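You operate a simulated robot arm through the tools that you are given. There is no shell and no other tool.

You are at the controls of a simulated robot arm. One attempt, no reset.

Task
Plug the sink, run warm water about to the WASH line and add 3 pumps of liquid.
Fine: the strainer comes out first and stands on the draining board; turn the tap off.
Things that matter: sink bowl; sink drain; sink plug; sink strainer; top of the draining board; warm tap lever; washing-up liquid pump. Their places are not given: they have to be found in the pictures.

Only the result counts: the job must be done as asked and must still hold three seconds after the hand-in. Knocking over, shifting, dropping, spilling or breaking anything else fails it.

Robot
A 6-joint arm with a two-finger gripper, fixed in place. Base frame: the origin is on the floor under the middle of its stand, x ahead of it, y to its left, z up. Lengths are in m, angles in rad, forces in N, time in s.
It reaches about 1.206 m from its shoulder. Its first joint turns from -2.897 to 2.897 rad. Payload 2.45 kg.
Tool frame: the origin (TCP) lies between the finger pads and is the grasp point; the fingertips stand 0.02 m ahead of it; z points along the fingers, y is the line along which they close. The gripper opens to 0.14 m; its body begins 0.168 m behind the TCP.
Orientation is told as [roll, pitch, yaw] about the base's x, y, z axes, in that order, counted from this pose: with the fingers straight down and closing along the base's y, the tool's x points along the base's -x, its y along +y and its z along -z.

Tools
- The arm moves only by the tool arm_command. Its argument "commands" is a list of rows, each an object (a shift or turn left out is 0, a gripper value left out holds the last) with "fingers": the gripper command, from -1 (fully open) to 1 (shut), values between in proportion; "linear": the shift along the tool's x, y, z in units of 20 mm (1.0 is 20 mm), a list of three; "dr": the turn, a rotation vector about the tool's x, y, z in units of 5 degrees (1.0 is 5 degrees), a list of three. In form: [{"fingers": fingers, "linear": [tx, ty, tz], "dr": [wx, wy, wz]}, ...]. A call has 1 to 20 rows; each row shifts and turns the commanded pose from where the row before left it, along the tool's axes as they then stand. A call with a number of a shift or a turn outside -1 to 1 is refused whole. Rows are played at 5 a second. More than 0.05 m and 0.15 rad between two rows, or a gripper value outside its range, and nothing of the call is played. Where a pose cannot be reached the arm comes as near as it can. A force on the tool above 70 N (or 10 N above the force at the start of the call, whichever is more), or a blocked arm, ends the call early, and 0.2 s more pass. Each finger travels about 0.045 m/s and halts on what it meets, pressing with about 20 N; the grip force reading is that of the motor and also rises with nothing between the fingers. The clock runs only during rows and for 0.2 s after the last one: add rows that do not move to give the fingers time. It gives the time, the measured TCP pose, the force on the tool (base axes), the opening and the grip force at its end, in the units of the frame above (readings bear some noise), with the torque about the TCP (base axes, N m) and any sound that the robot's microphone picked up.
- Cameras (640 x 400 px; columns grow to the right, rows downward): "scene" is fixed at [0.2192, 0.5011, 1.6106]; the picture's right is [0.18, -0.98, 0.00], its down [-0.85, -0.16, -0.50] and it looks along [0.49, 0.09, -0.86] (base axes); focal length 316 px, centre (320, 200). "wrist" rides on the gripper at [0.078, 0.011, -0.209] in the tool frame; the picture's right is [-0.14, 0.99, 0.00], its down [-0.92, -0.13, -0.37] and it looks along [-0.37, -0.05, 0.93] (tool axes); focal length 280 px, centre (320, 200).
- camera(camera): a new picture of that camera. The clock stands still meanwhile.
- measure_at(camera, pixels): for up to 12 pixels [column, row] of the newest picture of that camera ("zoom" is the newest enlarged one), the place [x, y, z] in the base frame of the surface seen there, good to about 0.002 m. The clock stands still meanwhile.
- enlarge(camera, box): a new picture of the part [left, top, right, bottom] of that camera's present view, enlarged. The clock stands still meanwhile.
- finish_job(): hands the job in; it is judged then, once.

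Open the gripper and draw the arm clear of the work before you hand the job in, unless the task says otherwise.

The tools are called after "Request:" as a command line: name --argument value ..., lists and objects as JSON in quotes. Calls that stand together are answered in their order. arm_command: Moves the arm, as the interface text tells. Its arguments: {"type":"object","properties":{"commands":{"type":"array"}},"required":["commands"]} The other tools are called the same way: camera (camera) takes a picture; measure_at (camera, pixels) gives the place of the surface under pixels of a picture; enlarge (camera, box) takes an enlarged picture of a part of a camera's view; finish_job () hands the job in.

At the start:

```text
time: 0.0
tcp_pos: [0.5124, 0.5051, 1.1935]
ee_rot: [0.0, -0.001, 0.0]
contact_force: [0.9, 0.2, 0.2]
torque: [-0.01, 0.01, -0.02]
width: 0.1402
grasp_force: 0.0
```

scene: 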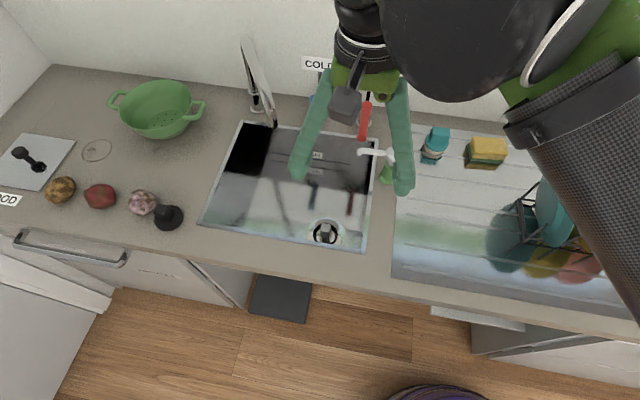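
wrist: 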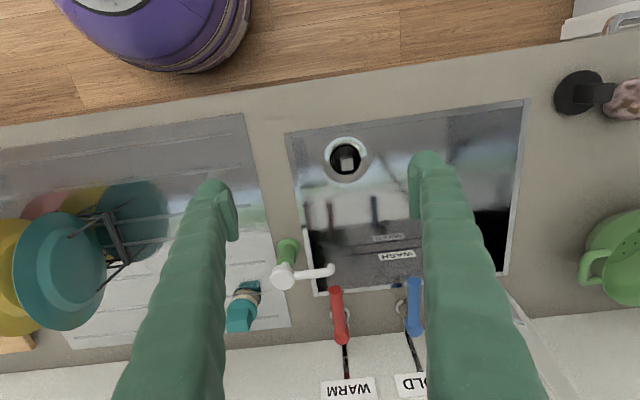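

The scene picture shows the bowl around (290,185), the drain with strainer at (326,233), a black plug-like thing at (168,217), and red and white fittings near (365,120) and (378,153). I'll enlarge these parts to see details.

Request:
enlarge --camera "scene" --box '[190, 110, 430, 260]'

Request:
enlarge --camera "wrist" --box '[220, 80, 540, 280]'

Request:
enlarge --camera "scene" --box '[0, 80, 240, 240]'

Request:
enlarge --camera "wrist" --box '[220, 220, 480, 400]'

```text
2.67 times, centred on (310, 185) of scene
```

zoom: 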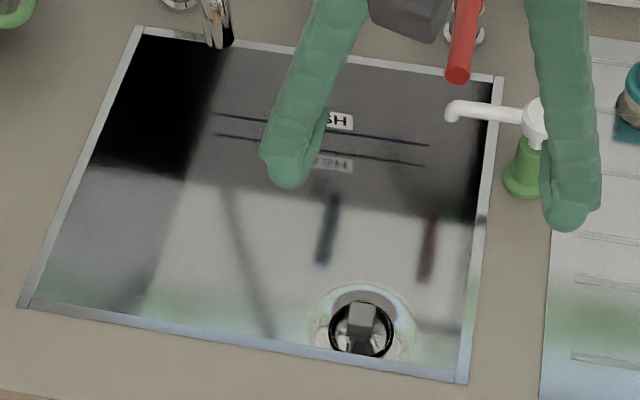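

```text
2.00 times, centred on (380, 180) of wrist
```

zoom: 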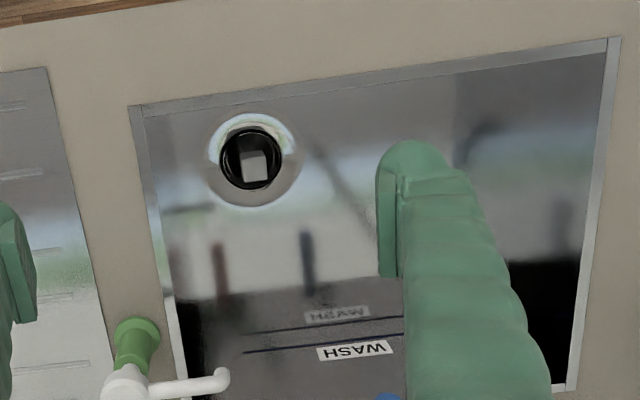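

```text
2.50 times, centred on (120, 160) of scene
```

zoom: 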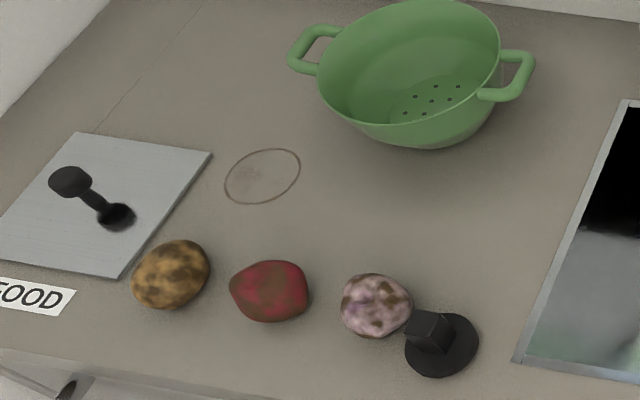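

```text
2.22 times, centred on (350, 310) of wrist
```

zoom: 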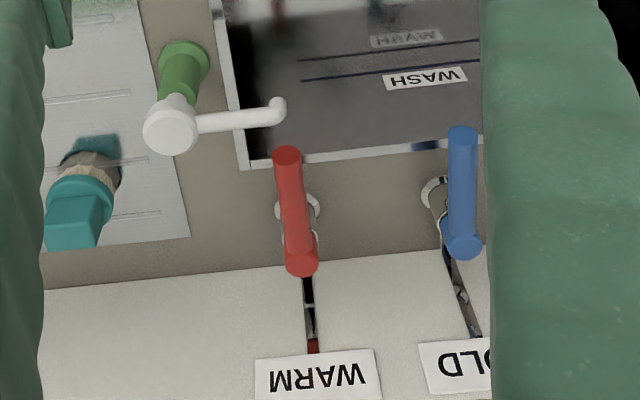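

The black disc with a square stem at (168,217) looks like the plug, the strainer (square stem too) sits in the drain at (326,233). I'll measure key points in the scene picture, taking a fresh one first.

Request:
camera --camera "scene"

Request:
camera --camera "wrist"

Request:
measure_at --camera "scene" --pixels '[[168, 217], [163, 211], [176, 225], [325, 229], [327, 236], [20, 151], [42, 168], [60, 165], [240, 124], [205, 222], [365, 248], [375, 140]]'

Request:
measure_at --camera "wrist" --pixels '[[347, 162], [346, 150], [332, 160], [366, 160], [346, 138], [346, 181], [397, 256], [390, 247], [336, 291], [341, 337], [284, 275], [330, 269]]'

```text
taken
```

scene: 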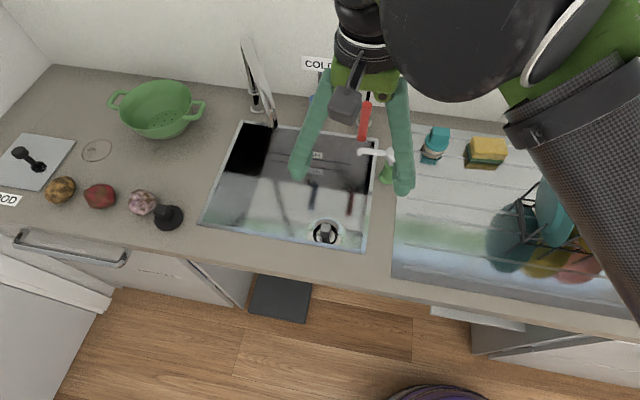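

```text
taken
```

wrist: 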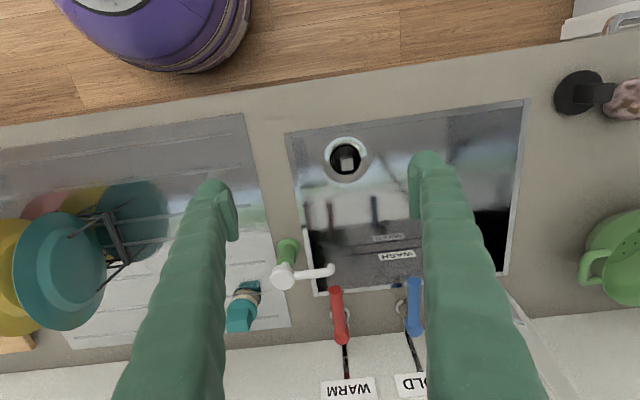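

```text
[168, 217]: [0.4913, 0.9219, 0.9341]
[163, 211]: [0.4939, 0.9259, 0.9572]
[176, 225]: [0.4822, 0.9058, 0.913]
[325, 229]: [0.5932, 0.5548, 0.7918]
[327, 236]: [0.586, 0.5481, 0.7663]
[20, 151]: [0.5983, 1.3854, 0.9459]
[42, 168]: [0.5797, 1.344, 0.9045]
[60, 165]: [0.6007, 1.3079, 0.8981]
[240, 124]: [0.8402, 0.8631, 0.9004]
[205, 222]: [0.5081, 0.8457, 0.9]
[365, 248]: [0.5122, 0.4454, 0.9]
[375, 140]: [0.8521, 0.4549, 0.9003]
```

```text
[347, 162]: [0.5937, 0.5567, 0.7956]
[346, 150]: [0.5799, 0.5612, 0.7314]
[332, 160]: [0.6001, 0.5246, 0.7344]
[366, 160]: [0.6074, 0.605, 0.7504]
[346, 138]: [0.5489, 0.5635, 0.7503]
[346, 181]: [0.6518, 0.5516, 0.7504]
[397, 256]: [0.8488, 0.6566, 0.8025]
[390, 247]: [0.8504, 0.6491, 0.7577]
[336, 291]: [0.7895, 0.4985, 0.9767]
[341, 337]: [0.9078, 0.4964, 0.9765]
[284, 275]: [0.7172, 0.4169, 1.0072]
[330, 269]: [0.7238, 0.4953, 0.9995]
```

The bowl floor is at z≈0.75, the rim at 0.90, strainer stem top about [0.594,0.556,0.795], plug stem top about [0.494,0.926,0.957]. I'll zoom in on the tap, levers and pump for a better look.

Request:
enlarge --camera "scene" --box '[220, 20, 440, 160]'

Request:
enlarge --camera "wrist" --box '[300, 260, 440, 360]'

Request:
enlarge --camera "scene" --box '[120, 180, 220, 240]'

Request:
enlarge --camera "wrist" --box '[300, 120, 400, 200]'

```text
2.86 times, centred on (330, 90) of scene
```

zoom: 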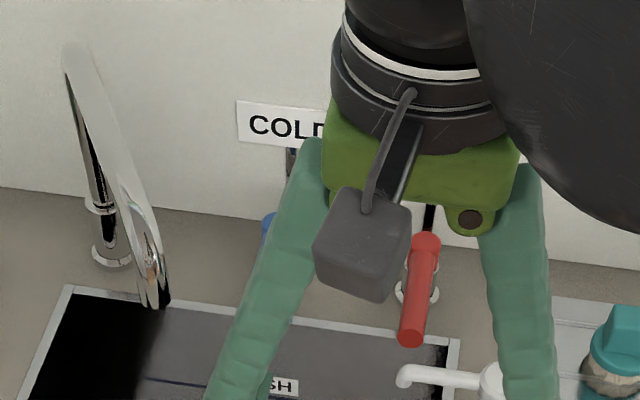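

```text
4.00 times, centred on (370, 310) of wrist
```

zoom: 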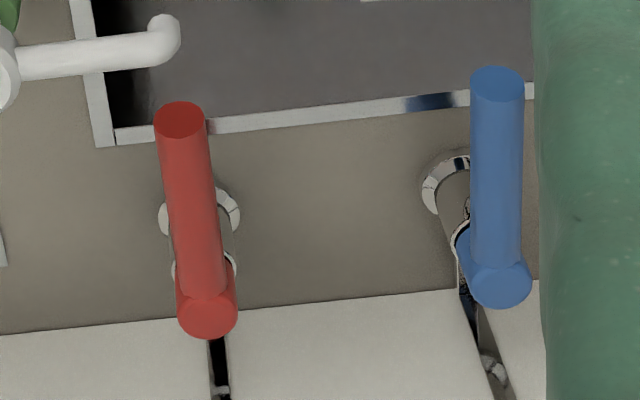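

```text
6.40 times, centred on (170, 210) of scene
```

zoom: 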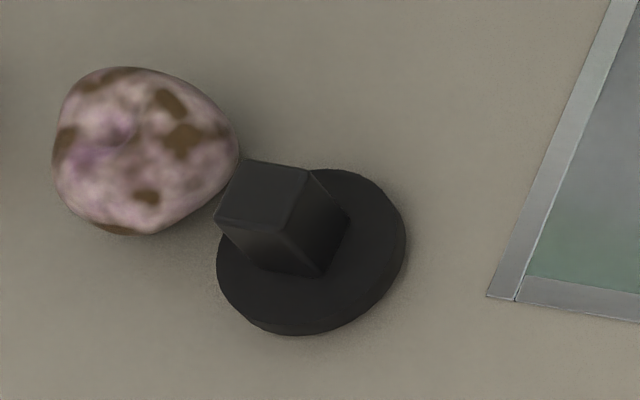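

```text
5.00 times, centred on (350, 160) of wrist
```

zoom: 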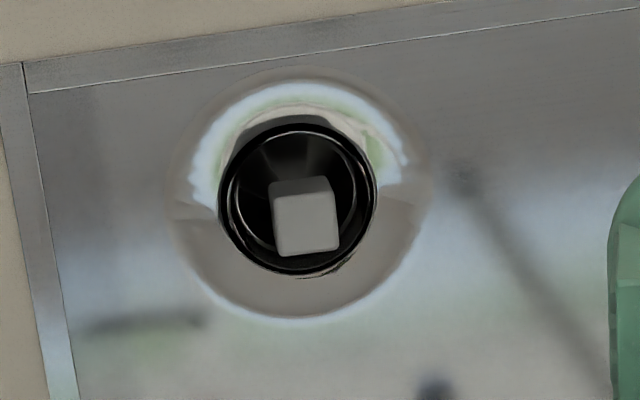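

The red lever is a horizontal rod with its pivot near the wall end, and the strainer stem is square, aligned with the bowl edges. I'll measure stem corners in this zoom (strainer), and the draining board free area in the scene.

Request:
measure_at --camera "zoom" --pixels '[[278, 200], [330, 195], [283, 250], [335, 245], [305, 225], [300, 182], [235, 200], [370, 200], [300, 130], [300, 268], [225, 260], [180, 200]]'

Request:
measure_at --camera "scene" --pixels '[[400, 200], [420, 210], [440, 215], [460, 220], [395, 275], [420, 250], [410, 180], [470, 190], [435, 145], [385, 178], [480, 240], [440, 190]]'

Request:
enlarge --camera "scene" --box '[370, 100, 640, 300]'

```text
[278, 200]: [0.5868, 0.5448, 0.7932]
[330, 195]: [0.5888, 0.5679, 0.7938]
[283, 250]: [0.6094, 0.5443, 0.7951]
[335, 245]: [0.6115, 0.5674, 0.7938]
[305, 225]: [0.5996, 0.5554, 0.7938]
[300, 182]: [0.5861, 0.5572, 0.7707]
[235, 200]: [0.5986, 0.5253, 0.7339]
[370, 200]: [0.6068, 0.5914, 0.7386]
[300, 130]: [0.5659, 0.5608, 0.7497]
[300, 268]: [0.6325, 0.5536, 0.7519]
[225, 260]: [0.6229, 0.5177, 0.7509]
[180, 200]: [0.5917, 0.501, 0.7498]
```

```text
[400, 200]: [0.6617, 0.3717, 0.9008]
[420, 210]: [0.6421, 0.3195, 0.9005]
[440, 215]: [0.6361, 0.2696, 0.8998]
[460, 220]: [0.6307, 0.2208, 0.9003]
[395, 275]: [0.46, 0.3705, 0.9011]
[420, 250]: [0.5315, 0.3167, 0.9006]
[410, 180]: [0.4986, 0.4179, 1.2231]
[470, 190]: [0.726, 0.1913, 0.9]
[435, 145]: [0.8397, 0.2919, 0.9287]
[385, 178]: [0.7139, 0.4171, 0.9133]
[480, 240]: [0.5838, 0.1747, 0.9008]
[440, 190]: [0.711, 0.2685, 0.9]
```

```text
2.00 times, centred on (505, 200) of scene
```

zoom: 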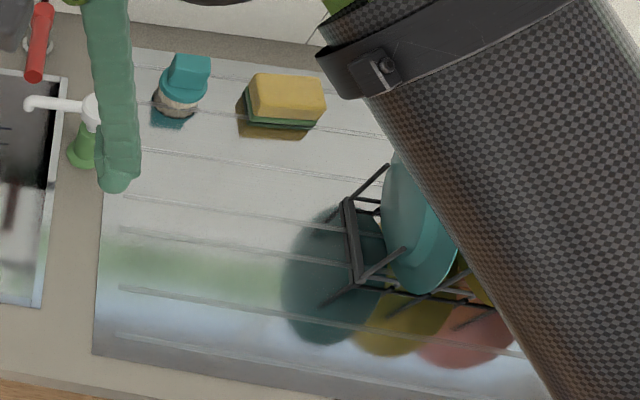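

Strainer stem centre is about [0.5995,0.556] with top z≈0.794 and 23 mm square. I move above it with the fingers half closed and descend to about z 0.97, then look.

Request:
arm_command --commands '[{"fingers": 0, "linear": [-0.871, 0.509, 1.0]}, {"fingers": 0, "linear": [-0.871, 0.509, 1.0]}, {"fingers": 0, "linear": [-0.871, 0.509, 1.0]}, {"fingers": 0, "linear": [-0.871, 0.509, 1.0]}, {"fingers": 0, "linear": [-0.871, 0.509, 1.0]}, {"linear": [0, 0, 1]}, {"linear": [0, 0, 1]}, {"linear": [0, 0, 1]}, {"linear": [0, 0, 1]}, {"linear": [0, 0, 1]}, {"linear": [0, 0, 1]}, {"linear": [0, 0, 0]}, {"linear": [0, 0, 0]}]'

Request:
camera --camera "wrist"

Request:
camera --camera "scene"

```text
time: 2.8
tcp_pos: [0.6034, 0.5548, 0.9749]
ee_rot: [0.0, -0.001, 0.0]
contact_force: [0.3, -0.3, -0.7]
torque: [0.0, 0.02, 0.01]
width: 0.07
grasp_force: 0.1
```

```text
taken
```

wrist: 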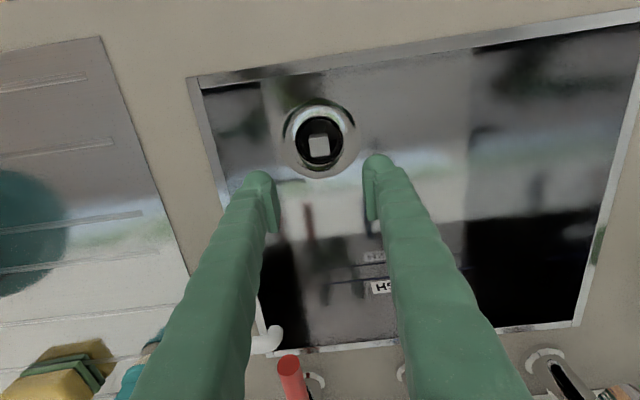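

```text
taken
```

scene: 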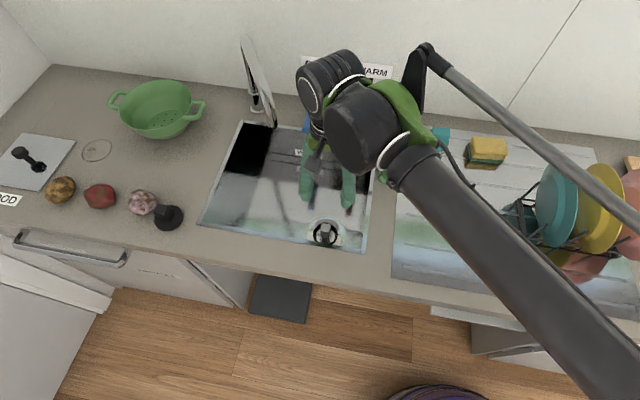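

The fingers at (262,190) and (378,170) straddle the drain line; the stem top is at (319,147). I'll measure the stem again from this closer view.

Request:
enlarge --camera "wrist" --box '[270, 90, 370, 190]'

Request:
measure_at --camera "wrist" --pixels '[[312, 140], [326, 138], [312, 155], [327, 153], [319, 147], [300, 138], [340, 145], [320, 115], [320, 165], [290, 140], [350, 140], [318, 135]]'

```text
4.00 times, centred on (320, 140) of wrist
```

zoom: 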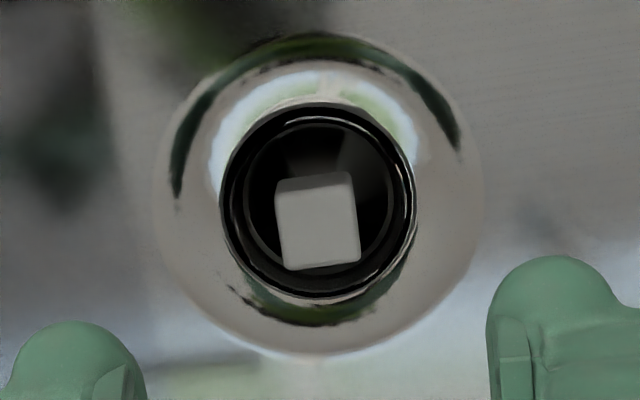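

```text
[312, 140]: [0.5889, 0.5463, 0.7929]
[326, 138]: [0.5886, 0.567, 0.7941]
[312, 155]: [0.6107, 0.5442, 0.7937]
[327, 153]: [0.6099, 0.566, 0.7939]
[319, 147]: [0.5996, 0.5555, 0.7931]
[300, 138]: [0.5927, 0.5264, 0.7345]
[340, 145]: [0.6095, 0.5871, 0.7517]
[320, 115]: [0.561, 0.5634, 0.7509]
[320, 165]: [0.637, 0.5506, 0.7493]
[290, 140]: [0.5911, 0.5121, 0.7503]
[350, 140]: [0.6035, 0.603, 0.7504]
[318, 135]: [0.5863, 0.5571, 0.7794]
```

Stem centre confirmed at about [0.600,0.556], top 0.794. I descend to TCP z≈0.78 and close the fingers.

Request:
arm_command --commands '[{"fingers": 0, "linear": [0.1, 0.04, 1]}, {"linear": [0, 0, 1]}, {"linear": [0, 0, 1]}, {"linear": [0, 0, 1]}, {"linear": [0, 0, 1]}, {"linear": [0, 0, 1]}, {"linear": [0, 0, 1]}, {"linear": [0, 0, 1]}, {"linear": [0, 0, 0.8]}, {"linear": [0, 0, 0.5]}, {"linear": [0, 0, 0.4]}, {"linear": [0, 0, 0]}]'

Request:
camera --camera "wrist"

```text
time: 5.4
tcp_pos: [0.5969, 0.5573, 0.7819]
ee_rot: [-0.002, -0.002, 0.0]
contact_force: [0.3, 0.2, 0.4]
torque: [-0.01, 0.02, -0.02]
width: 0.0695
grasp_force: 0.1
```

```text
taken
```

wrist: 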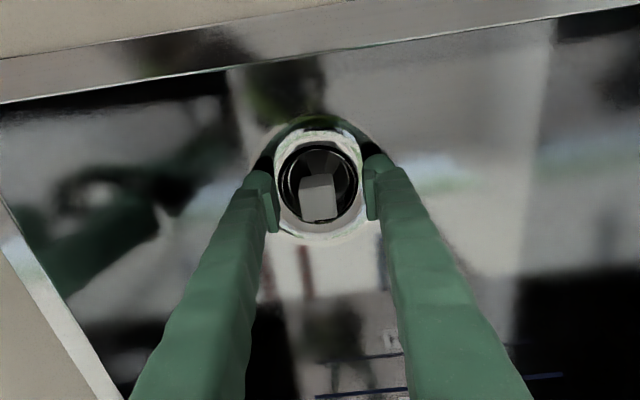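

The stem top at (318,195) lies right at the TCP between the pads. I close the fingers on it.

Request:
arm_command --commands '[{"fingers": 1}, {"fingers": 1}, {"fingers": 1}, {"fingers": 1}, {"fingers": 1}, {"fingers": 1}]'

Request:
enlarge --camera "wrist" --box '[240, 110, 400, 230]'

```text
time: 6.8
tcp_pos: [0.5964, 0.557, 0.7828]
ee_rot: [-0.002, -0.002, 0.0]
contact_force: [-0.3, 0.3, -0.2]
torque: [0.04, 0.0, 0.03]
width: 0.0266
grasp_force: 19.4
```

```text
3.33 times, centred on (320, 170) of wrist
```

zoom: 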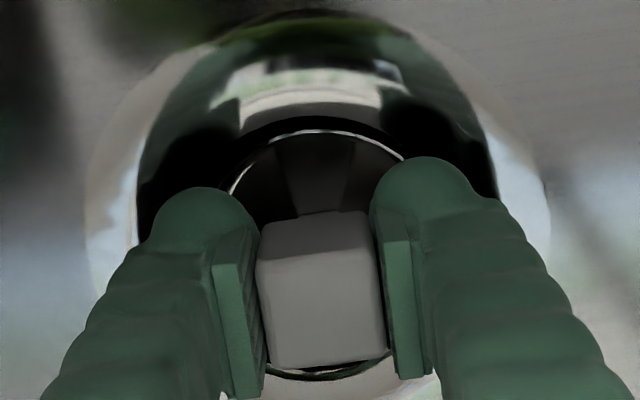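

The grip holds (width 0.0266, 19.4 N). I lift straight up.

Request:
arm_command --commands '[{"linear": [0, 0, -0.3]}, {"linear": [0, 0, -0.5]}, {"linear": [0, 0, -0.8]}, {"linear": [0, 0, -1]}, {"linear": [0, 0, -1]}, {"linear": [0, 0, -1]}, {"linear": [0, 0, -1]}, {"linear": [0, 0, -1]}, {"linear": [0, 0, -1]}, {"linear": [0, 0, -1]}, {"linear": [0, 0, -1]}, {"linear": [0, 0, -1]}, {"linear": [0, 0, -1]}, {"linear": [0, 0, -1]}, {"linear": [0, 0, -0.5]}, {"linear": [0, 0, 0]}]'

Request:
camera --camera "scene"

Request:
camera --camera "wrist"

```text
time: 10.2
tcp_pos: [0.598, 0.5595, 1.0415]
ee_rot: [0.002, -0.002, 0.0]
contact_force: [0.4, -0.4, -0.6]
torque: [-0.01, 0.0, 0.01]
width: 0.0268
grasp_force: 19.8
```

```text
taken
```

scene: 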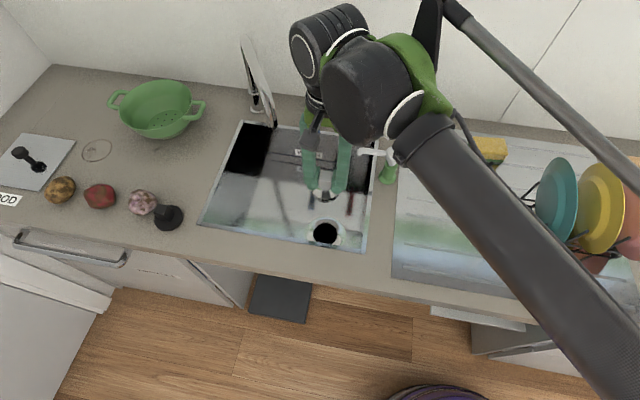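

```text
taken
```

wrist: 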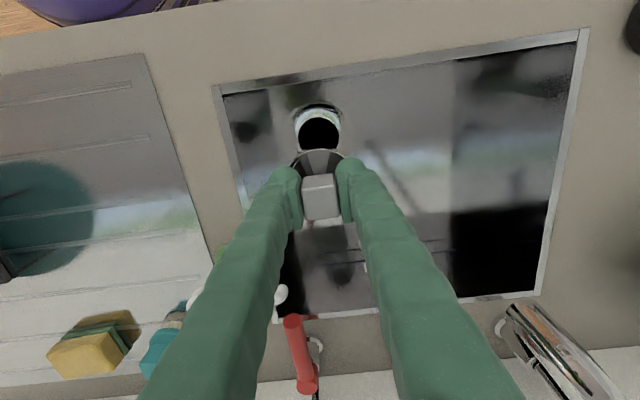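

The drain at (325,233) is now open and the strainer hangs in the fingers at about (322,190). I zoom in to measure the strainer's bottom.

Request:
enlarge --camera "scene" --box '[285, 160, 365, 250]'

Request:
measure_at --camera "zoom" --pixels '[[320, 200], [320, 220], [320, 240], [320, 260], [300, 240], [340, 240]]'

Request:
enlarge --camera "wrist" --box '[260, 90, 380, 240]'

```text
4.44 times, centred on (325, 205) of scene
```

zoom: 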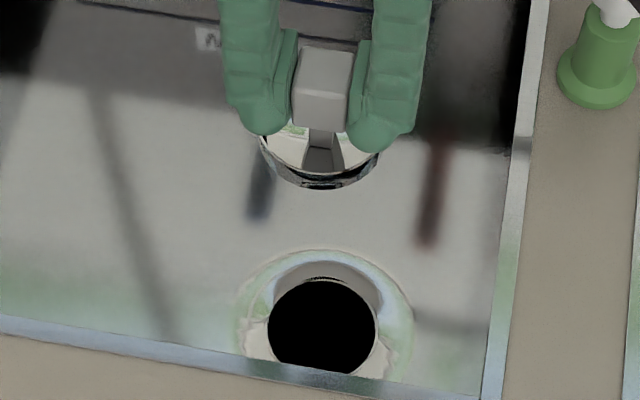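

```text
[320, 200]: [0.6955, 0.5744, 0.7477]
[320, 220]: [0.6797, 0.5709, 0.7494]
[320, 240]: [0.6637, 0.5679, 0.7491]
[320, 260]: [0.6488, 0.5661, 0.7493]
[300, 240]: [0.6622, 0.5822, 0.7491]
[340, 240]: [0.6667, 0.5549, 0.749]
```

```text
2.67 times, centred on (320, 165) of wrist
```

zoom: 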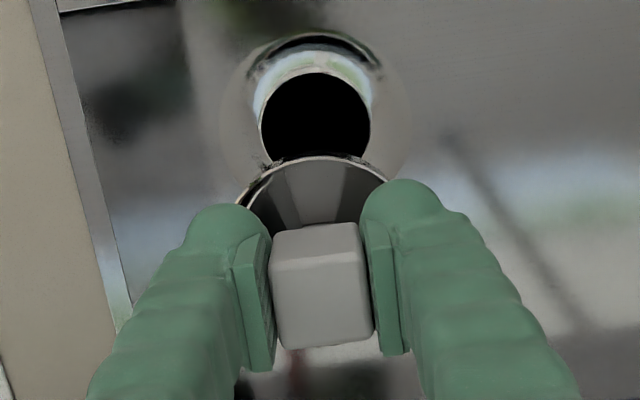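

The strainer's disc shows at (320,150)–(320,186) in the zoomed scene. I retake that zoom and measure on it.

Request:
enlarge --camera "scene" --box '[305, 165, 345, 205]'

Request:
measure_at --camera "scene" --pixels '[[324, 196], [324, 198], [324, 199], [324, 200], [324, 201], [320, 200], [328, 200], [315, 194], [336, 196]]'

```text
10.00 times, centred on (325, 185) of scene
```

zoom: 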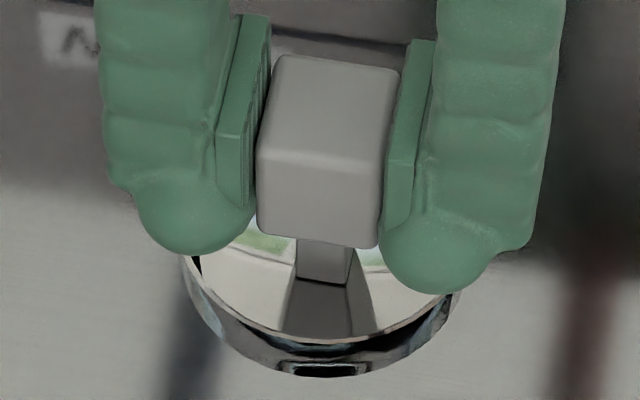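

```text
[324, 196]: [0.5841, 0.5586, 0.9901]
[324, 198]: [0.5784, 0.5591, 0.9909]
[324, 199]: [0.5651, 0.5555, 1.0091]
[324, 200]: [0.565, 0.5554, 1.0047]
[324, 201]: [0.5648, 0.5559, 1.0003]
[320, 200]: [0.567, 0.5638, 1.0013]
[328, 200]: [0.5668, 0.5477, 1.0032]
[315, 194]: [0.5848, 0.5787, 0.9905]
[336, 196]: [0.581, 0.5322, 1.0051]
```

The strainer's bottom sits about 0.05 m below the TCP. Before placing it I check the draining board for ridges around (410–460, 200–260).

Request:
enlarge --camera "scene" --box '[385, 160, 505, 290]'

Request:
measure_at --camera "wrist" --pixels '[[80, 93], [80, 96], [80, 146], [80, 150], [80, 120], [120, 211], [120, 215], [120, 180], [20, 100], [160, 120]]'

```text
3.08 times, centred on (445, 225) of scene
```

zoom: 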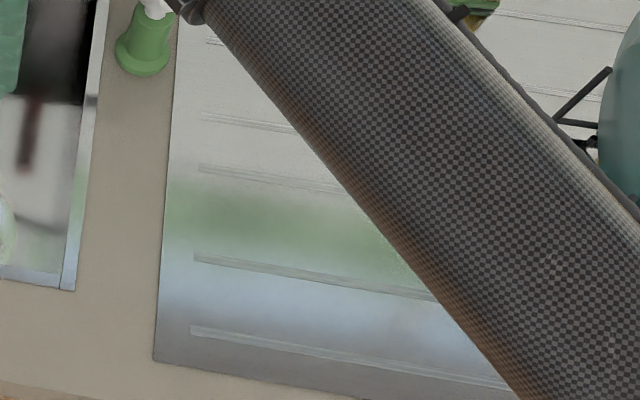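

```text
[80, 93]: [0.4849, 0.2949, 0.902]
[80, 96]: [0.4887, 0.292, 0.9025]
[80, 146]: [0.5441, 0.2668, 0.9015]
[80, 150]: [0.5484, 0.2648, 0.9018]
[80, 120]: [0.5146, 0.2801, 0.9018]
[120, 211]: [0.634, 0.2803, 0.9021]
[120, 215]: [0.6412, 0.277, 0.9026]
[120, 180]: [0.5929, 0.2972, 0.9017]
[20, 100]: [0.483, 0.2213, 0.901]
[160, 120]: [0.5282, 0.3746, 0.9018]
```

Thin ridges run across the board; the widest flat gap is between the ridges at zoom (230,172) and (230,262). I measure those edges exactly.

Request:
measure_at --camera "zoom" --pixels '[[230, 170], [230, 175], [230, 180], [230, 254], [230, 260], [230, 266], [300, 182], [300, 187], [300, 266], [300, 272], [230, 215], [270, 220]]'

```text
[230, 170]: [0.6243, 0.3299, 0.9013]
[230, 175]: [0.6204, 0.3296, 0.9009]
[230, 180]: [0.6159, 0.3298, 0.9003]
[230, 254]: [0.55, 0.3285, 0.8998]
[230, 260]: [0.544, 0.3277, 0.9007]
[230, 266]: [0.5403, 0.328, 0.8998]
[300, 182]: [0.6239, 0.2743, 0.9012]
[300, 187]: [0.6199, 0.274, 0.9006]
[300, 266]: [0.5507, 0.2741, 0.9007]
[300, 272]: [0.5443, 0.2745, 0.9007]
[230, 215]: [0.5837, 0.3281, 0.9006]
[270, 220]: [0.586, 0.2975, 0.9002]
```

The flat gap spans x 0.55–0.619, so I place the strainer centred at about [0.584, 0.30]. I carry it there level at z≈1.04.

Request:
arm_command --commands '[{"linear": [0.055, -0.5, 0]}, {"linear": [0.055, -1, 0]}, {"linear": [0.055, -1, 0]}, {"linear": [0.055, -1, 0]}, {"linear": [0.055, -1, 0]}, {"linear": [0.055, -1, 0]}, {"linear": [0.055, -1, 0]}, {"linear": [0.055, -1, 0]}, {"linear": [0.055, -1, 0]}, {"linear": [0.055, -1, 0]}, {"linear": [0.055, -1, 0]}, {"linear": [0.055, -1, 0]}, {"linear": [0.055, -1, 0]}, {"linear": [0, -0.5, 0]}, {"linear": [0, 0, 0]}]'

Request:
camera --camera "scene"

Request:
camera --camera "wrist"

```text
time: 13.4
tcp_pos: [0.585, 0.297, 1.0438]
ee_rot: [-0.001, -0.001, -0.001]
contact_force: [-0.1, 0.3, -0.7]
torque: [-0.02, 0.0, 0.01]
width: 0.0267
grasp_force: 20.3
```

```text
taken
```

scene: 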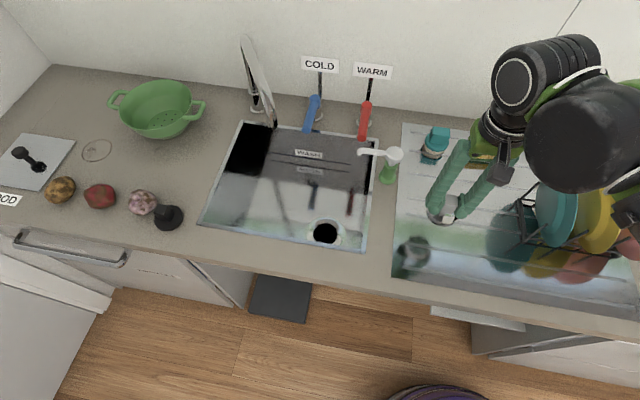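

```text
taken
```

wrist: 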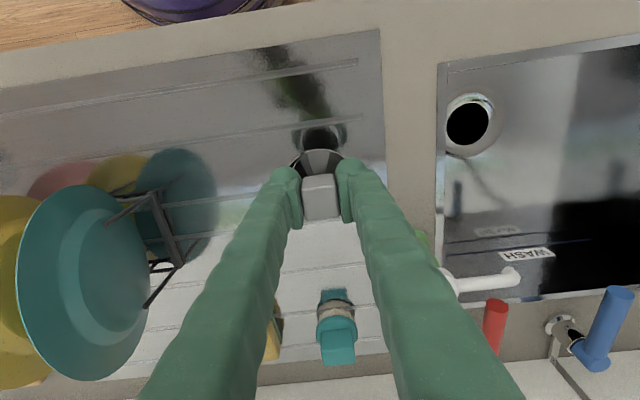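

The arm is now clear of the taps in the scene view; while holding the strainer I zoom on the taps, levers (312,110)/(365,120), spout (265,120), and pump (393,155).

Request:
enlarge --camera "scene" --box '[290, 50, 420, 200]'

Request:
measure_at --camera "scene" --pixels '[[365, 104], [365, 110], [364, 120], [363, 130], [362, 137], [362, 124], [372, 72], [360, 152], [376, 153], [393, 155], [388, 175], [308, 153]]'

Request:
enlarge --camera "scene" --box '[210, 30, 330, 150]'

Request:
enlarge --camera "scene" --box '[340, 80, 400, 150]'

```text
2.67 times, centred on (355, 125) of scene
```

zoom: 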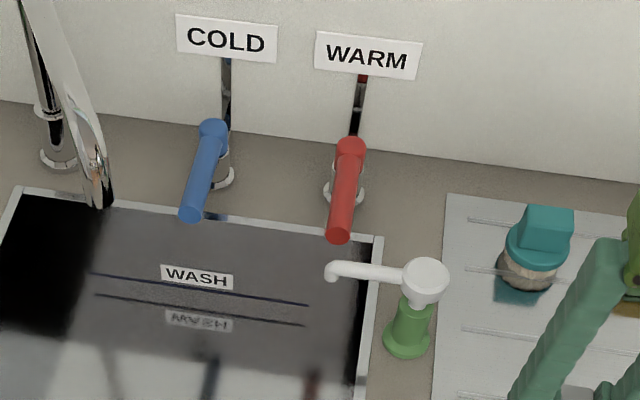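

```text
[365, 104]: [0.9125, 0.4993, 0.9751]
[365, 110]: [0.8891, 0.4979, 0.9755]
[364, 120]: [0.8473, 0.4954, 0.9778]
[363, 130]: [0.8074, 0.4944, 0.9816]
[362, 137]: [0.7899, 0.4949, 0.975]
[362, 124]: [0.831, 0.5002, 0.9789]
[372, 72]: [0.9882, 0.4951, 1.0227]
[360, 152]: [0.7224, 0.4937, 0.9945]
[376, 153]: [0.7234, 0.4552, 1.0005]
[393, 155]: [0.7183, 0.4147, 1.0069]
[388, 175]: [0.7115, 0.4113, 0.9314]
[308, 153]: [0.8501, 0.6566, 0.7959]
```

```text
3.33 times, centred on (270, 90) of scene
```

zoom: 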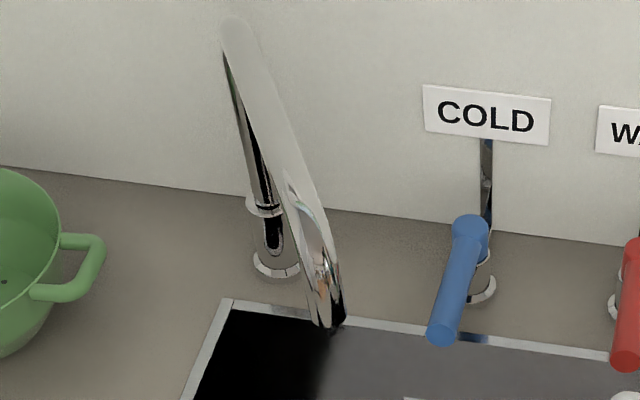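

```text
5.71 times, centred on (370, 115) of scene
```

zoom: 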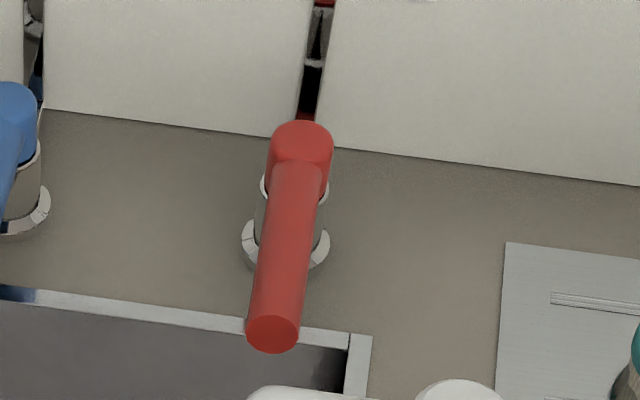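

Tap geometry is clear: the warm lever's vertical pivot is near [0.905,0.497], rod tip at x≈0.79, z≈0.977; pump head at [0.718,0.415,1.007] with spout over the bowl. Now I lower the strainer towards the board.

Request:
arm_command --commands '[{"linear": [0, 0, 1]}, {"linear": [0, 0, 1]}, {"linear": [0, 0, 1]}, {"linear": [0, 0, 0.8]}, {"linear": [0, 0, 0.2]}, {"linear": [0, 0, 0.1]}, {"linear": [0, 0, 0]}]'

Request:
enlarge --camera "scene" --box '[400, 170, 480, 260]'

```text
time: 15.0
tcp_pos: [0.583, 0.2983, 0.9615]
ee_rot: [0.001, -0.002, -0.001]
contact_force: [-0.6, -0.2, 0.2]
torque: [0.04, -0.01, -0.03]
width: 0.0267
grasp_force: 20.1
```

```text
4.44 times, centred on (440, 215) of scene
```

zoom: 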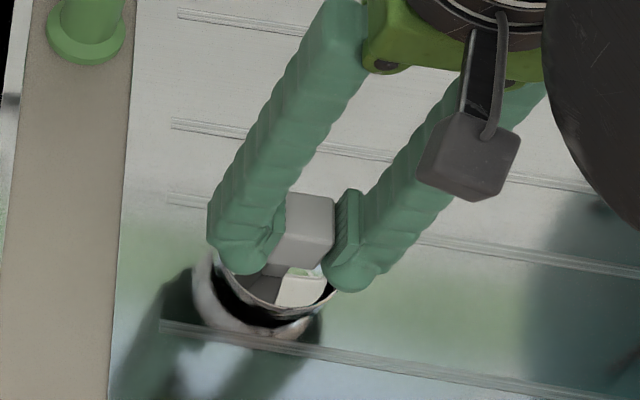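

The strainer is a few millimetres above its reflection on the board. I lower in 2 mm steps and watch the force.

Request:
arm_command --commands '[{"linear": [0, 0, 0.1]}, {"linear": [0, 0, 0.1]}, {"linear": [0, 0, 0.1]}, {"linear": [0, 0, 0]}]'

Request:
enlarge --camera "scene" --box '[400, 170, 480, 260]'

```text
time: 16.0
tcp_pos: [0.5836, 0.2976, 0.9555]
ee_rot: [0.001, -0.001, -0.001]
contact_force: [0.1, 0.4, -0.2]
torque: [0.0, 0.02, -0.03]
width: 0.0268
grasp_force: 20.2
```

```text
4.44 times, centred on (440, 215) of scene
```

zoom: 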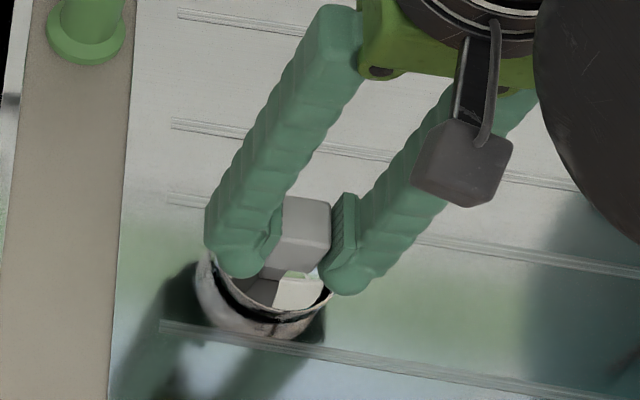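

No contact force yet; the gap is only a couple of millimetres. I continue in 1–2 mm steps.

Request:
arm_command --commands '[{"linear": [0, 0, 0.1]}, {"linear": [0, 0, 0]}]'

Request:
arm_command --commands '[{"linear": [0, 0, 0.08]}, {"linear": [0, 0, 0]}]'

```text
time: 16.6
tcp_pos: [0.5845, 0.2971, 0.9539]
ee_rot: [0.001, -0.004, 0.0]
contact_force: [1.5, 1.1, 16.3]
torque: [0.02, -0.05, 0.02]
width: 0.0272
grasp_force: 20.0
```

```text
time: 17.2
tcp_pos: [0.5835, 0.2977, 0.9517]
ee_rot: [0.001, -0.001, -0.001]
contact_force: [-0.4, 3.7, 14.7]
torque: [-0.03, 0.01, 0.04]
width: 0.0266
grasp_force: 20.2
```

Contact with the board: about 15 N upward. I ease up 1 mm, open the fingers to half and check.

Request:
arm_command --commands '[{"linear": [0, 0, -0.05]}, {"fingers": 0.4}, {"fingers": 0.2}, {"fingers": 0.2}, {"fingers": 0.2}]'

Request:
enlarge --camera "scene" --box '[400, 170, 480, 260]'

```text
time: 18.4
tcp_pos: [0.5827, 0.2969, 0.9527]
ee_rot: [-0.001, -0.001, -0.001]
contact_force: [-0.2, -0.4, 0.1]
torque: [0.0, 0.04, 0.02]
width: 0.0561
grasp_force: 0.1
```

```text
4.44 times, centred on (440, 215) of scene
```

zoom: 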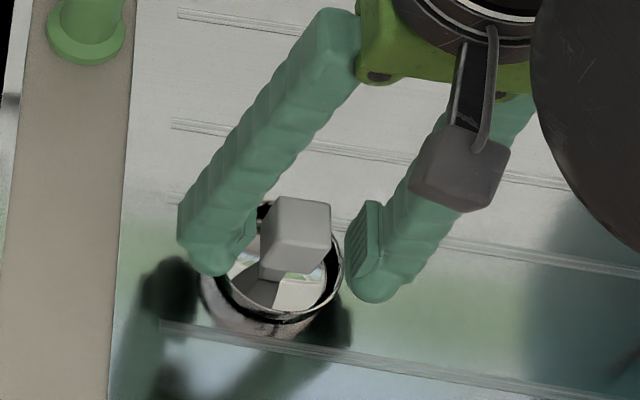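

The strainer stands freely on the board. I retreat straight up, then zoom on the plug to measure its stem.

Request:
arm_command --commands '[{"linear": [0, 0, -0.5]}, {"linear": [0, 0, -1]}, {"linear": [0, 0, -1]}, {"linear": [0, 0, -1]}, {"linear": [0, 0, -1]}, {"linear": [0, 0, -1]}, {"linear": [0, 0, -1]}, {"linear": [0, 0, -1]}, {"linear": [0, 0, -1]}, {"linear": [0, 0, -1]}, {"linear": [0, 0, -1]}, {"linear": [0, 0, 0]}]'

Request:
enlarge --camera "scene" --box '[130, 180, 210, 240]'

Request:
measure_at --camera "zoom" --pixels '[[260, 175], [340, 190], [225, 235], [312, 245], [290, 210], [270, 270], [340, 290], [390, 250], [300, 375], [420, 290], [410, 220], [230, 320]]'

Request:
camera --camera "scene"

```text
time: 21.0
tcp_pos: [0.5832, 0.2952, 1.1618]
ee_rot: [0.0, -0.001, 0.0]
contact_force: [0.0, 0.4, 0.5]
torque: [-0.01, -0.02, -0.01]
width: 0.0561
grasp_force: 0.0
```

```text
6.67 times, centred on (170, 210) of scene
```

zoom: 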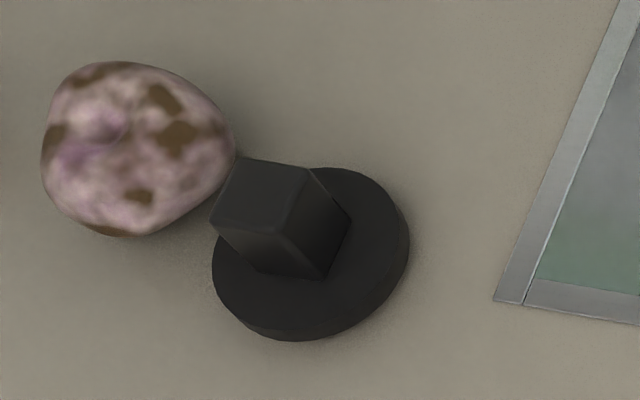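

```text
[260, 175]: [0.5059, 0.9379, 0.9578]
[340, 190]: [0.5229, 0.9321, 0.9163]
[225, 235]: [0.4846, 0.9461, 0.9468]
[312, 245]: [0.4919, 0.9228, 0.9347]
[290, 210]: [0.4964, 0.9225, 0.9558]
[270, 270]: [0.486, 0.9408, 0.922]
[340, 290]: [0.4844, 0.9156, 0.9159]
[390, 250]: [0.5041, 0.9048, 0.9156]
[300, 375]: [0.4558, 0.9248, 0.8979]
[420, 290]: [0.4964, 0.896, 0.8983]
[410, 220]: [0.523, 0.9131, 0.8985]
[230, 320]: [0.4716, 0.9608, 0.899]
```

```text
taken
```

scene: 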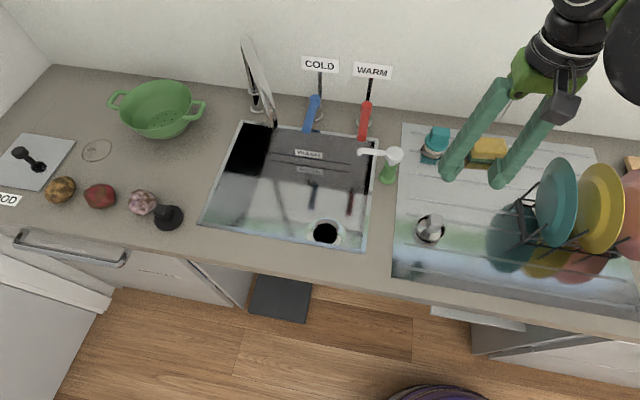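

The strainer stands at (430,228). Next I move the open gripper at z≈1.16 across in front of the bowl towards the plug at (168,217).

Request:
arm_command --commands '[{"fingers": 0, "linear": [0.145, 0.6, 0]}, {"linear": [0.145, 1, 0]}, {"linear": [0.145, 1, 0]}, {"linear": [0.145, 1, 0]}, {"linear": [0.145, 1, 0]}, {"linear": [0.145, 1, 0]}, {"linear": [0.145, 1, 0]}, {"linear": [0.145, 1, 0]}, {"linear": [0.145, 1, 0]}, {"linear": [0.145, 1, 0]}, {"linear": [0.145, 1, 0]}, {"linear": [0.145, 1, 0]}, {"linear": [0.145, 1, 0]}, {"linear": [0.145, 1, 0]}, {"linear": [0.145, 1, 0]}, {"linear": [0.145, 1, 0]}, {"linear": [0.145, 1, 0]}, {"linear": [0.145, 1, 0]}, {"linear": [0.145, 1, 0]}, {"linear": [0.145, 1, 0]}]'

Request:
camera --camera "wrist"

Request:
camera --camera "scene"

```text
time: 25.2
tcp_pos: [0.5241, 0.6917, 1.1624]
ee_rot: [-0.001, -0.003, -0.003]
contact_force: [0.4, -0.2, 0.0]
torque: [0.05, 0.0, -0.02]
width: 0.0702
grasp_force: 0.1
```

```text
taken
```

wrist: 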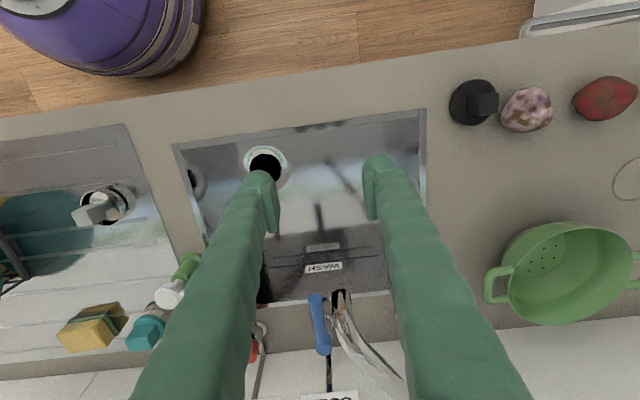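

```text
taken
```

scene: 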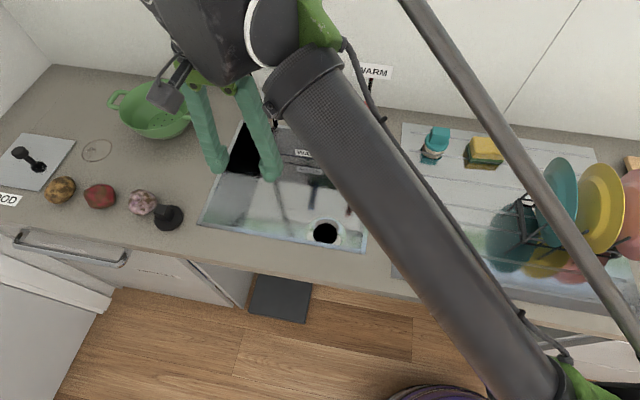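

Path is clear; the plug is at wrist (475,102). I continue to hover above the plug.

Request:
arm_command --commands '[{"linear": [0.145, 1, 0]}, {"linear": [0.145, 1, 0]}, {"linear": [0.145, 1, 0]}, {"linear": [0.145, 1, 0]}, {"linear": [0.145, 1, 0]}, {"linear": [0.145, 1, 0]}, {"linear": [0.145, 1, 0]}, {"linear": [0.145, 1, 0]}, {"linear": [0.145, 1, 0]}, {"linear": [0.145, 1, 0]}, {"linear": [0.145, 1, 0]}, {"linear": [0, 0.5, 0]}, {"linear": [0, 0, 0]}]'

Request:
camera --camera "wrist"

Request:
camera --camera "scene"

```text
time: 28.0
tcp_pos: [0.4907, 0.8053, 1.133]
ee_rot: [0.001, -0.001, -0.002]
contact_force: [0.3, 0.8, 0.3]
torque: [-0.04, -0.05, 0.0]
width: 0.0699
grasp_force: 0.1
out of reach, approached as far as the arm can: row 4, 5, 6, 7, 8, 9, 10, 11, 12
```

```text
taken
```

wrist: 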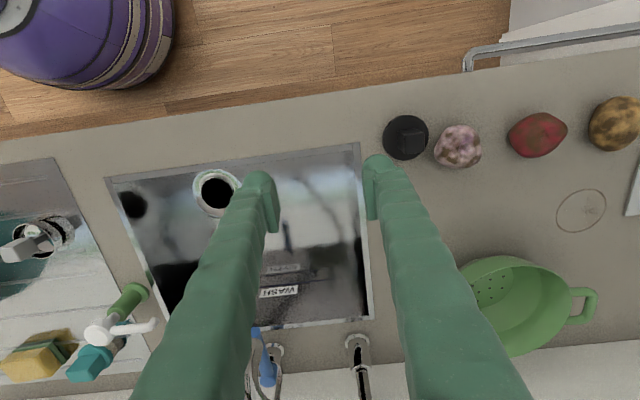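

```text
taken
```

scene: 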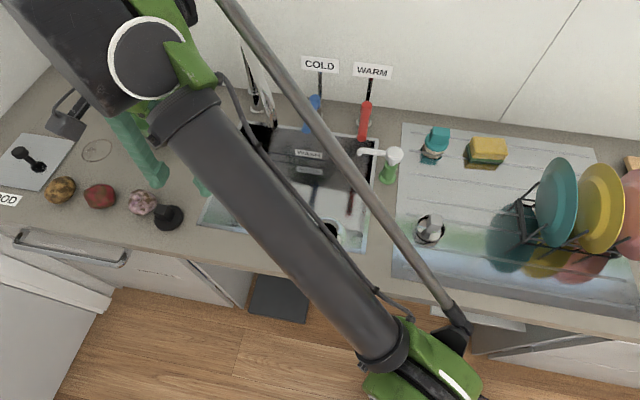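

The vertical pose runs out of reach at y≈0.805, so I'll need to tilt the fingers outward. First I zoom on the plug at wrist (405,137) to get the stem's orientation and the neighbouring potato.

Request:
enlarge --camera "wrist" --box '[370, 90, 500, 190]'

Request:
measure_at --camera "wrist" --pixels '[[405, 125], [420, 137], [390, 140], [405, 155], [405, 137], [415, 127], [440, 147], [458, 147], [475, 145], [458, 130], [458, 163], [450, 147]]'

```text
4.00 times, centred on (435, 140) of wrist
```

zoom: 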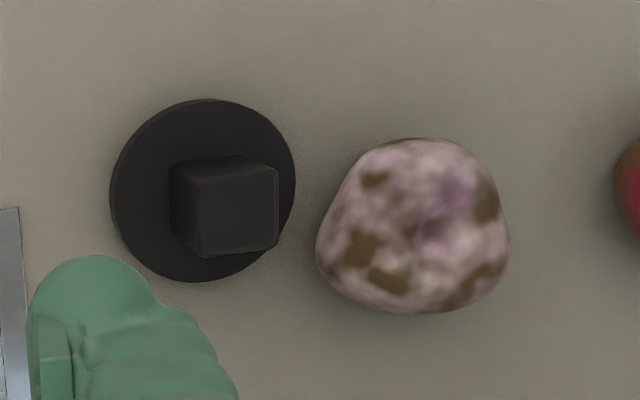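

```text
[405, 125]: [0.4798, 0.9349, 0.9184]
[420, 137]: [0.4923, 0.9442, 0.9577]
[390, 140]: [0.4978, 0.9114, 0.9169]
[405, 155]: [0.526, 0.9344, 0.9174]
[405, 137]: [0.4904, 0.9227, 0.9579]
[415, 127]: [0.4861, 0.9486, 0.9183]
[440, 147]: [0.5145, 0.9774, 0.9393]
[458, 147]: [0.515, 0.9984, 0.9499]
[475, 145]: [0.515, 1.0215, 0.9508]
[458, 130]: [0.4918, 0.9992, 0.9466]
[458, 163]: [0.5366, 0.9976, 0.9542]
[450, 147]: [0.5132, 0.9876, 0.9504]
```

The stem is aligned with the base axes, and the potato sits on its +y side, so I'll grip along x with the fingers tilted outward. First I back off to a reachable pose to see where the commanded pose stands.

Request:
measure_at --camera "zoom" --pixels '[[206, 184], [270, 178], [270, 242], [208, 248], [238, 213], [185, 210], [240, 165], [320, 245], [330, 210], [290, 190], [118, 190], [200, 103]]'

Request:
arm_command --commands '[{"linear": [0, -1, 0]}, {"linear": [0, -1, 0]}, {"linear": [0, -1, 0]}, {"linear": [0, -1, 0]}, {"linear": [0, -1, 0]}, {"linear": [0, 0, 0]}]'

```text
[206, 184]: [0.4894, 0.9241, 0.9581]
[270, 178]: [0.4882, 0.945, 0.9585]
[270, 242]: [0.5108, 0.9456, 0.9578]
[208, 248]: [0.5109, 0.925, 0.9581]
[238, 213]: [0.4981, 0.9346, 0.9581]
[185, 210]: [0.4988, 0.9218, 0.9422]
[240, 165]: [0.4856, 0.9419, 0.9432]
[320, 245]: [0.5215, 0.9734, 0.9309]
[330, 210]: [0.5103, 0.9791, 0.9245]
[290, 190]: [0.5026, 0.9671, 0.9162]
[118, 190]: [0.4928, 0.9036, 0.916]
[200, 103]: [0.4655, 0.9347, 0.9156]
```

```text
time: 29.4
tcp_pos: [0.4901, 0.702, 1.1358]
ee_rot: [-0.001, -0.001, 0.001]
contact_force: [0.0, -0.6, -0.1]
torque: [0.01, 0.04, -0.04]
width: 0.07
grasp_force: 0.0
```

The commanded pose restarts from the measured one. Plug stem centre is about [0.4995,0.935], top 0.958, disc top 0.916. I now yaw the gripper by +90° so it closes along x.

Request:
arm_command --commands '[{"dr": [0, 0, -1]}, {"dr": [0, 0, -1]}, {"dr": [0, 0, -1]}, {"dr": [0, 0, -1]}, {"dr": [0, 0, -1]}, {"dr": [0, 0, -1]}, {"dr": [0, 0, -1]}, {"dr": [0, 0, -1]}, {"dr": [0, 0, -1]}, {"dr": [0, 0, -1]}, {"dr": [0, 0, -1]}, {"dr": [0, 0, -1]}, {"dr": [0, 0, -1]}, {"dr": [0, 0, -1]}, {"dr": [0, 0, -1]}, {"dr": [0, 0, -1]}, {"dr": [0, 0, -1]}, {"dr": [0, 0, -1]}, {"dr": [0, 0, 0]}]'

Request:
camera --camera "wrist"

Request:
camera --camera "scene"

```text
time: 33.4
tcp_pos: [0.4916, 0.7056, 1.1353]
ee_rot: [-0.002, -0.001, 1.572]
contact_force: [0.6, -1.0, -0.1]
torque: [0.01, 0.0, 0.0]
width: 0.07
grasp_force: 0.0
```

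```text
taken
```

wrist: 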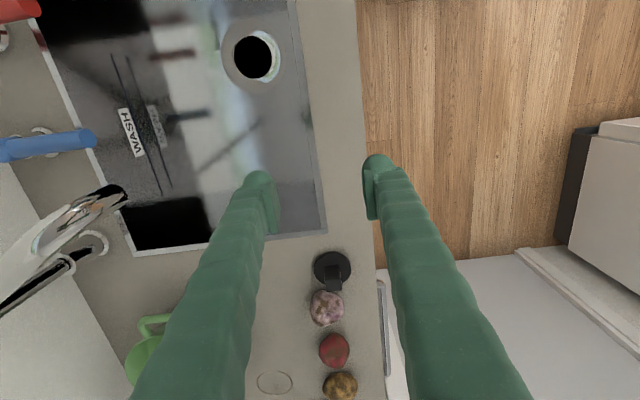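

```text
taken
```

scene: 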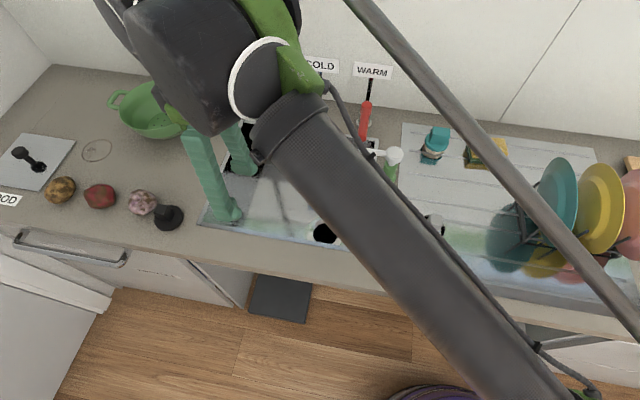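

Yaw is now 1.572 and the plug appears at wrist (333,267). I move to about [0.4995,0.78,1.05] and tilt 20° outward (+y).

Request:
arm_command --commands '[{"linear": [-0.75, -0.08, 0.85]}, {"linear": [-0.75, -0.08, 0.85]}, {"linear": [-0.75, -0.08, 0.85]}, {"linear": [-0.75, -0.08, 0.85]}, {"linear": [-0.75, -0.08, 0.85]}, {"dr": [0, -1, 0]}, {"dr": [0, -1, 0]}, {"dr": [0, -1, 0]}, {"dr": [0, -1, 0]}, {"dr": [0, 0, 0]}]'

Request:
camera --camera "wrist"

```text
time: 35.6
tcp_pos: [0.4987, 0.7807, 1.05]
ee_rot: [-0.002, -0.352, 1.57]
contact_force: [-0.9, -0.1, -0.5]
torque: [0.03, 0.04, -0.02]
width: 0.0702
grasp_force: 0.2
```

```text
taken
```

wrist: 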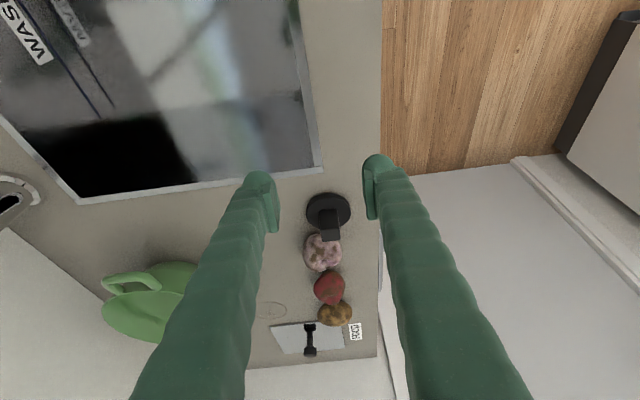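

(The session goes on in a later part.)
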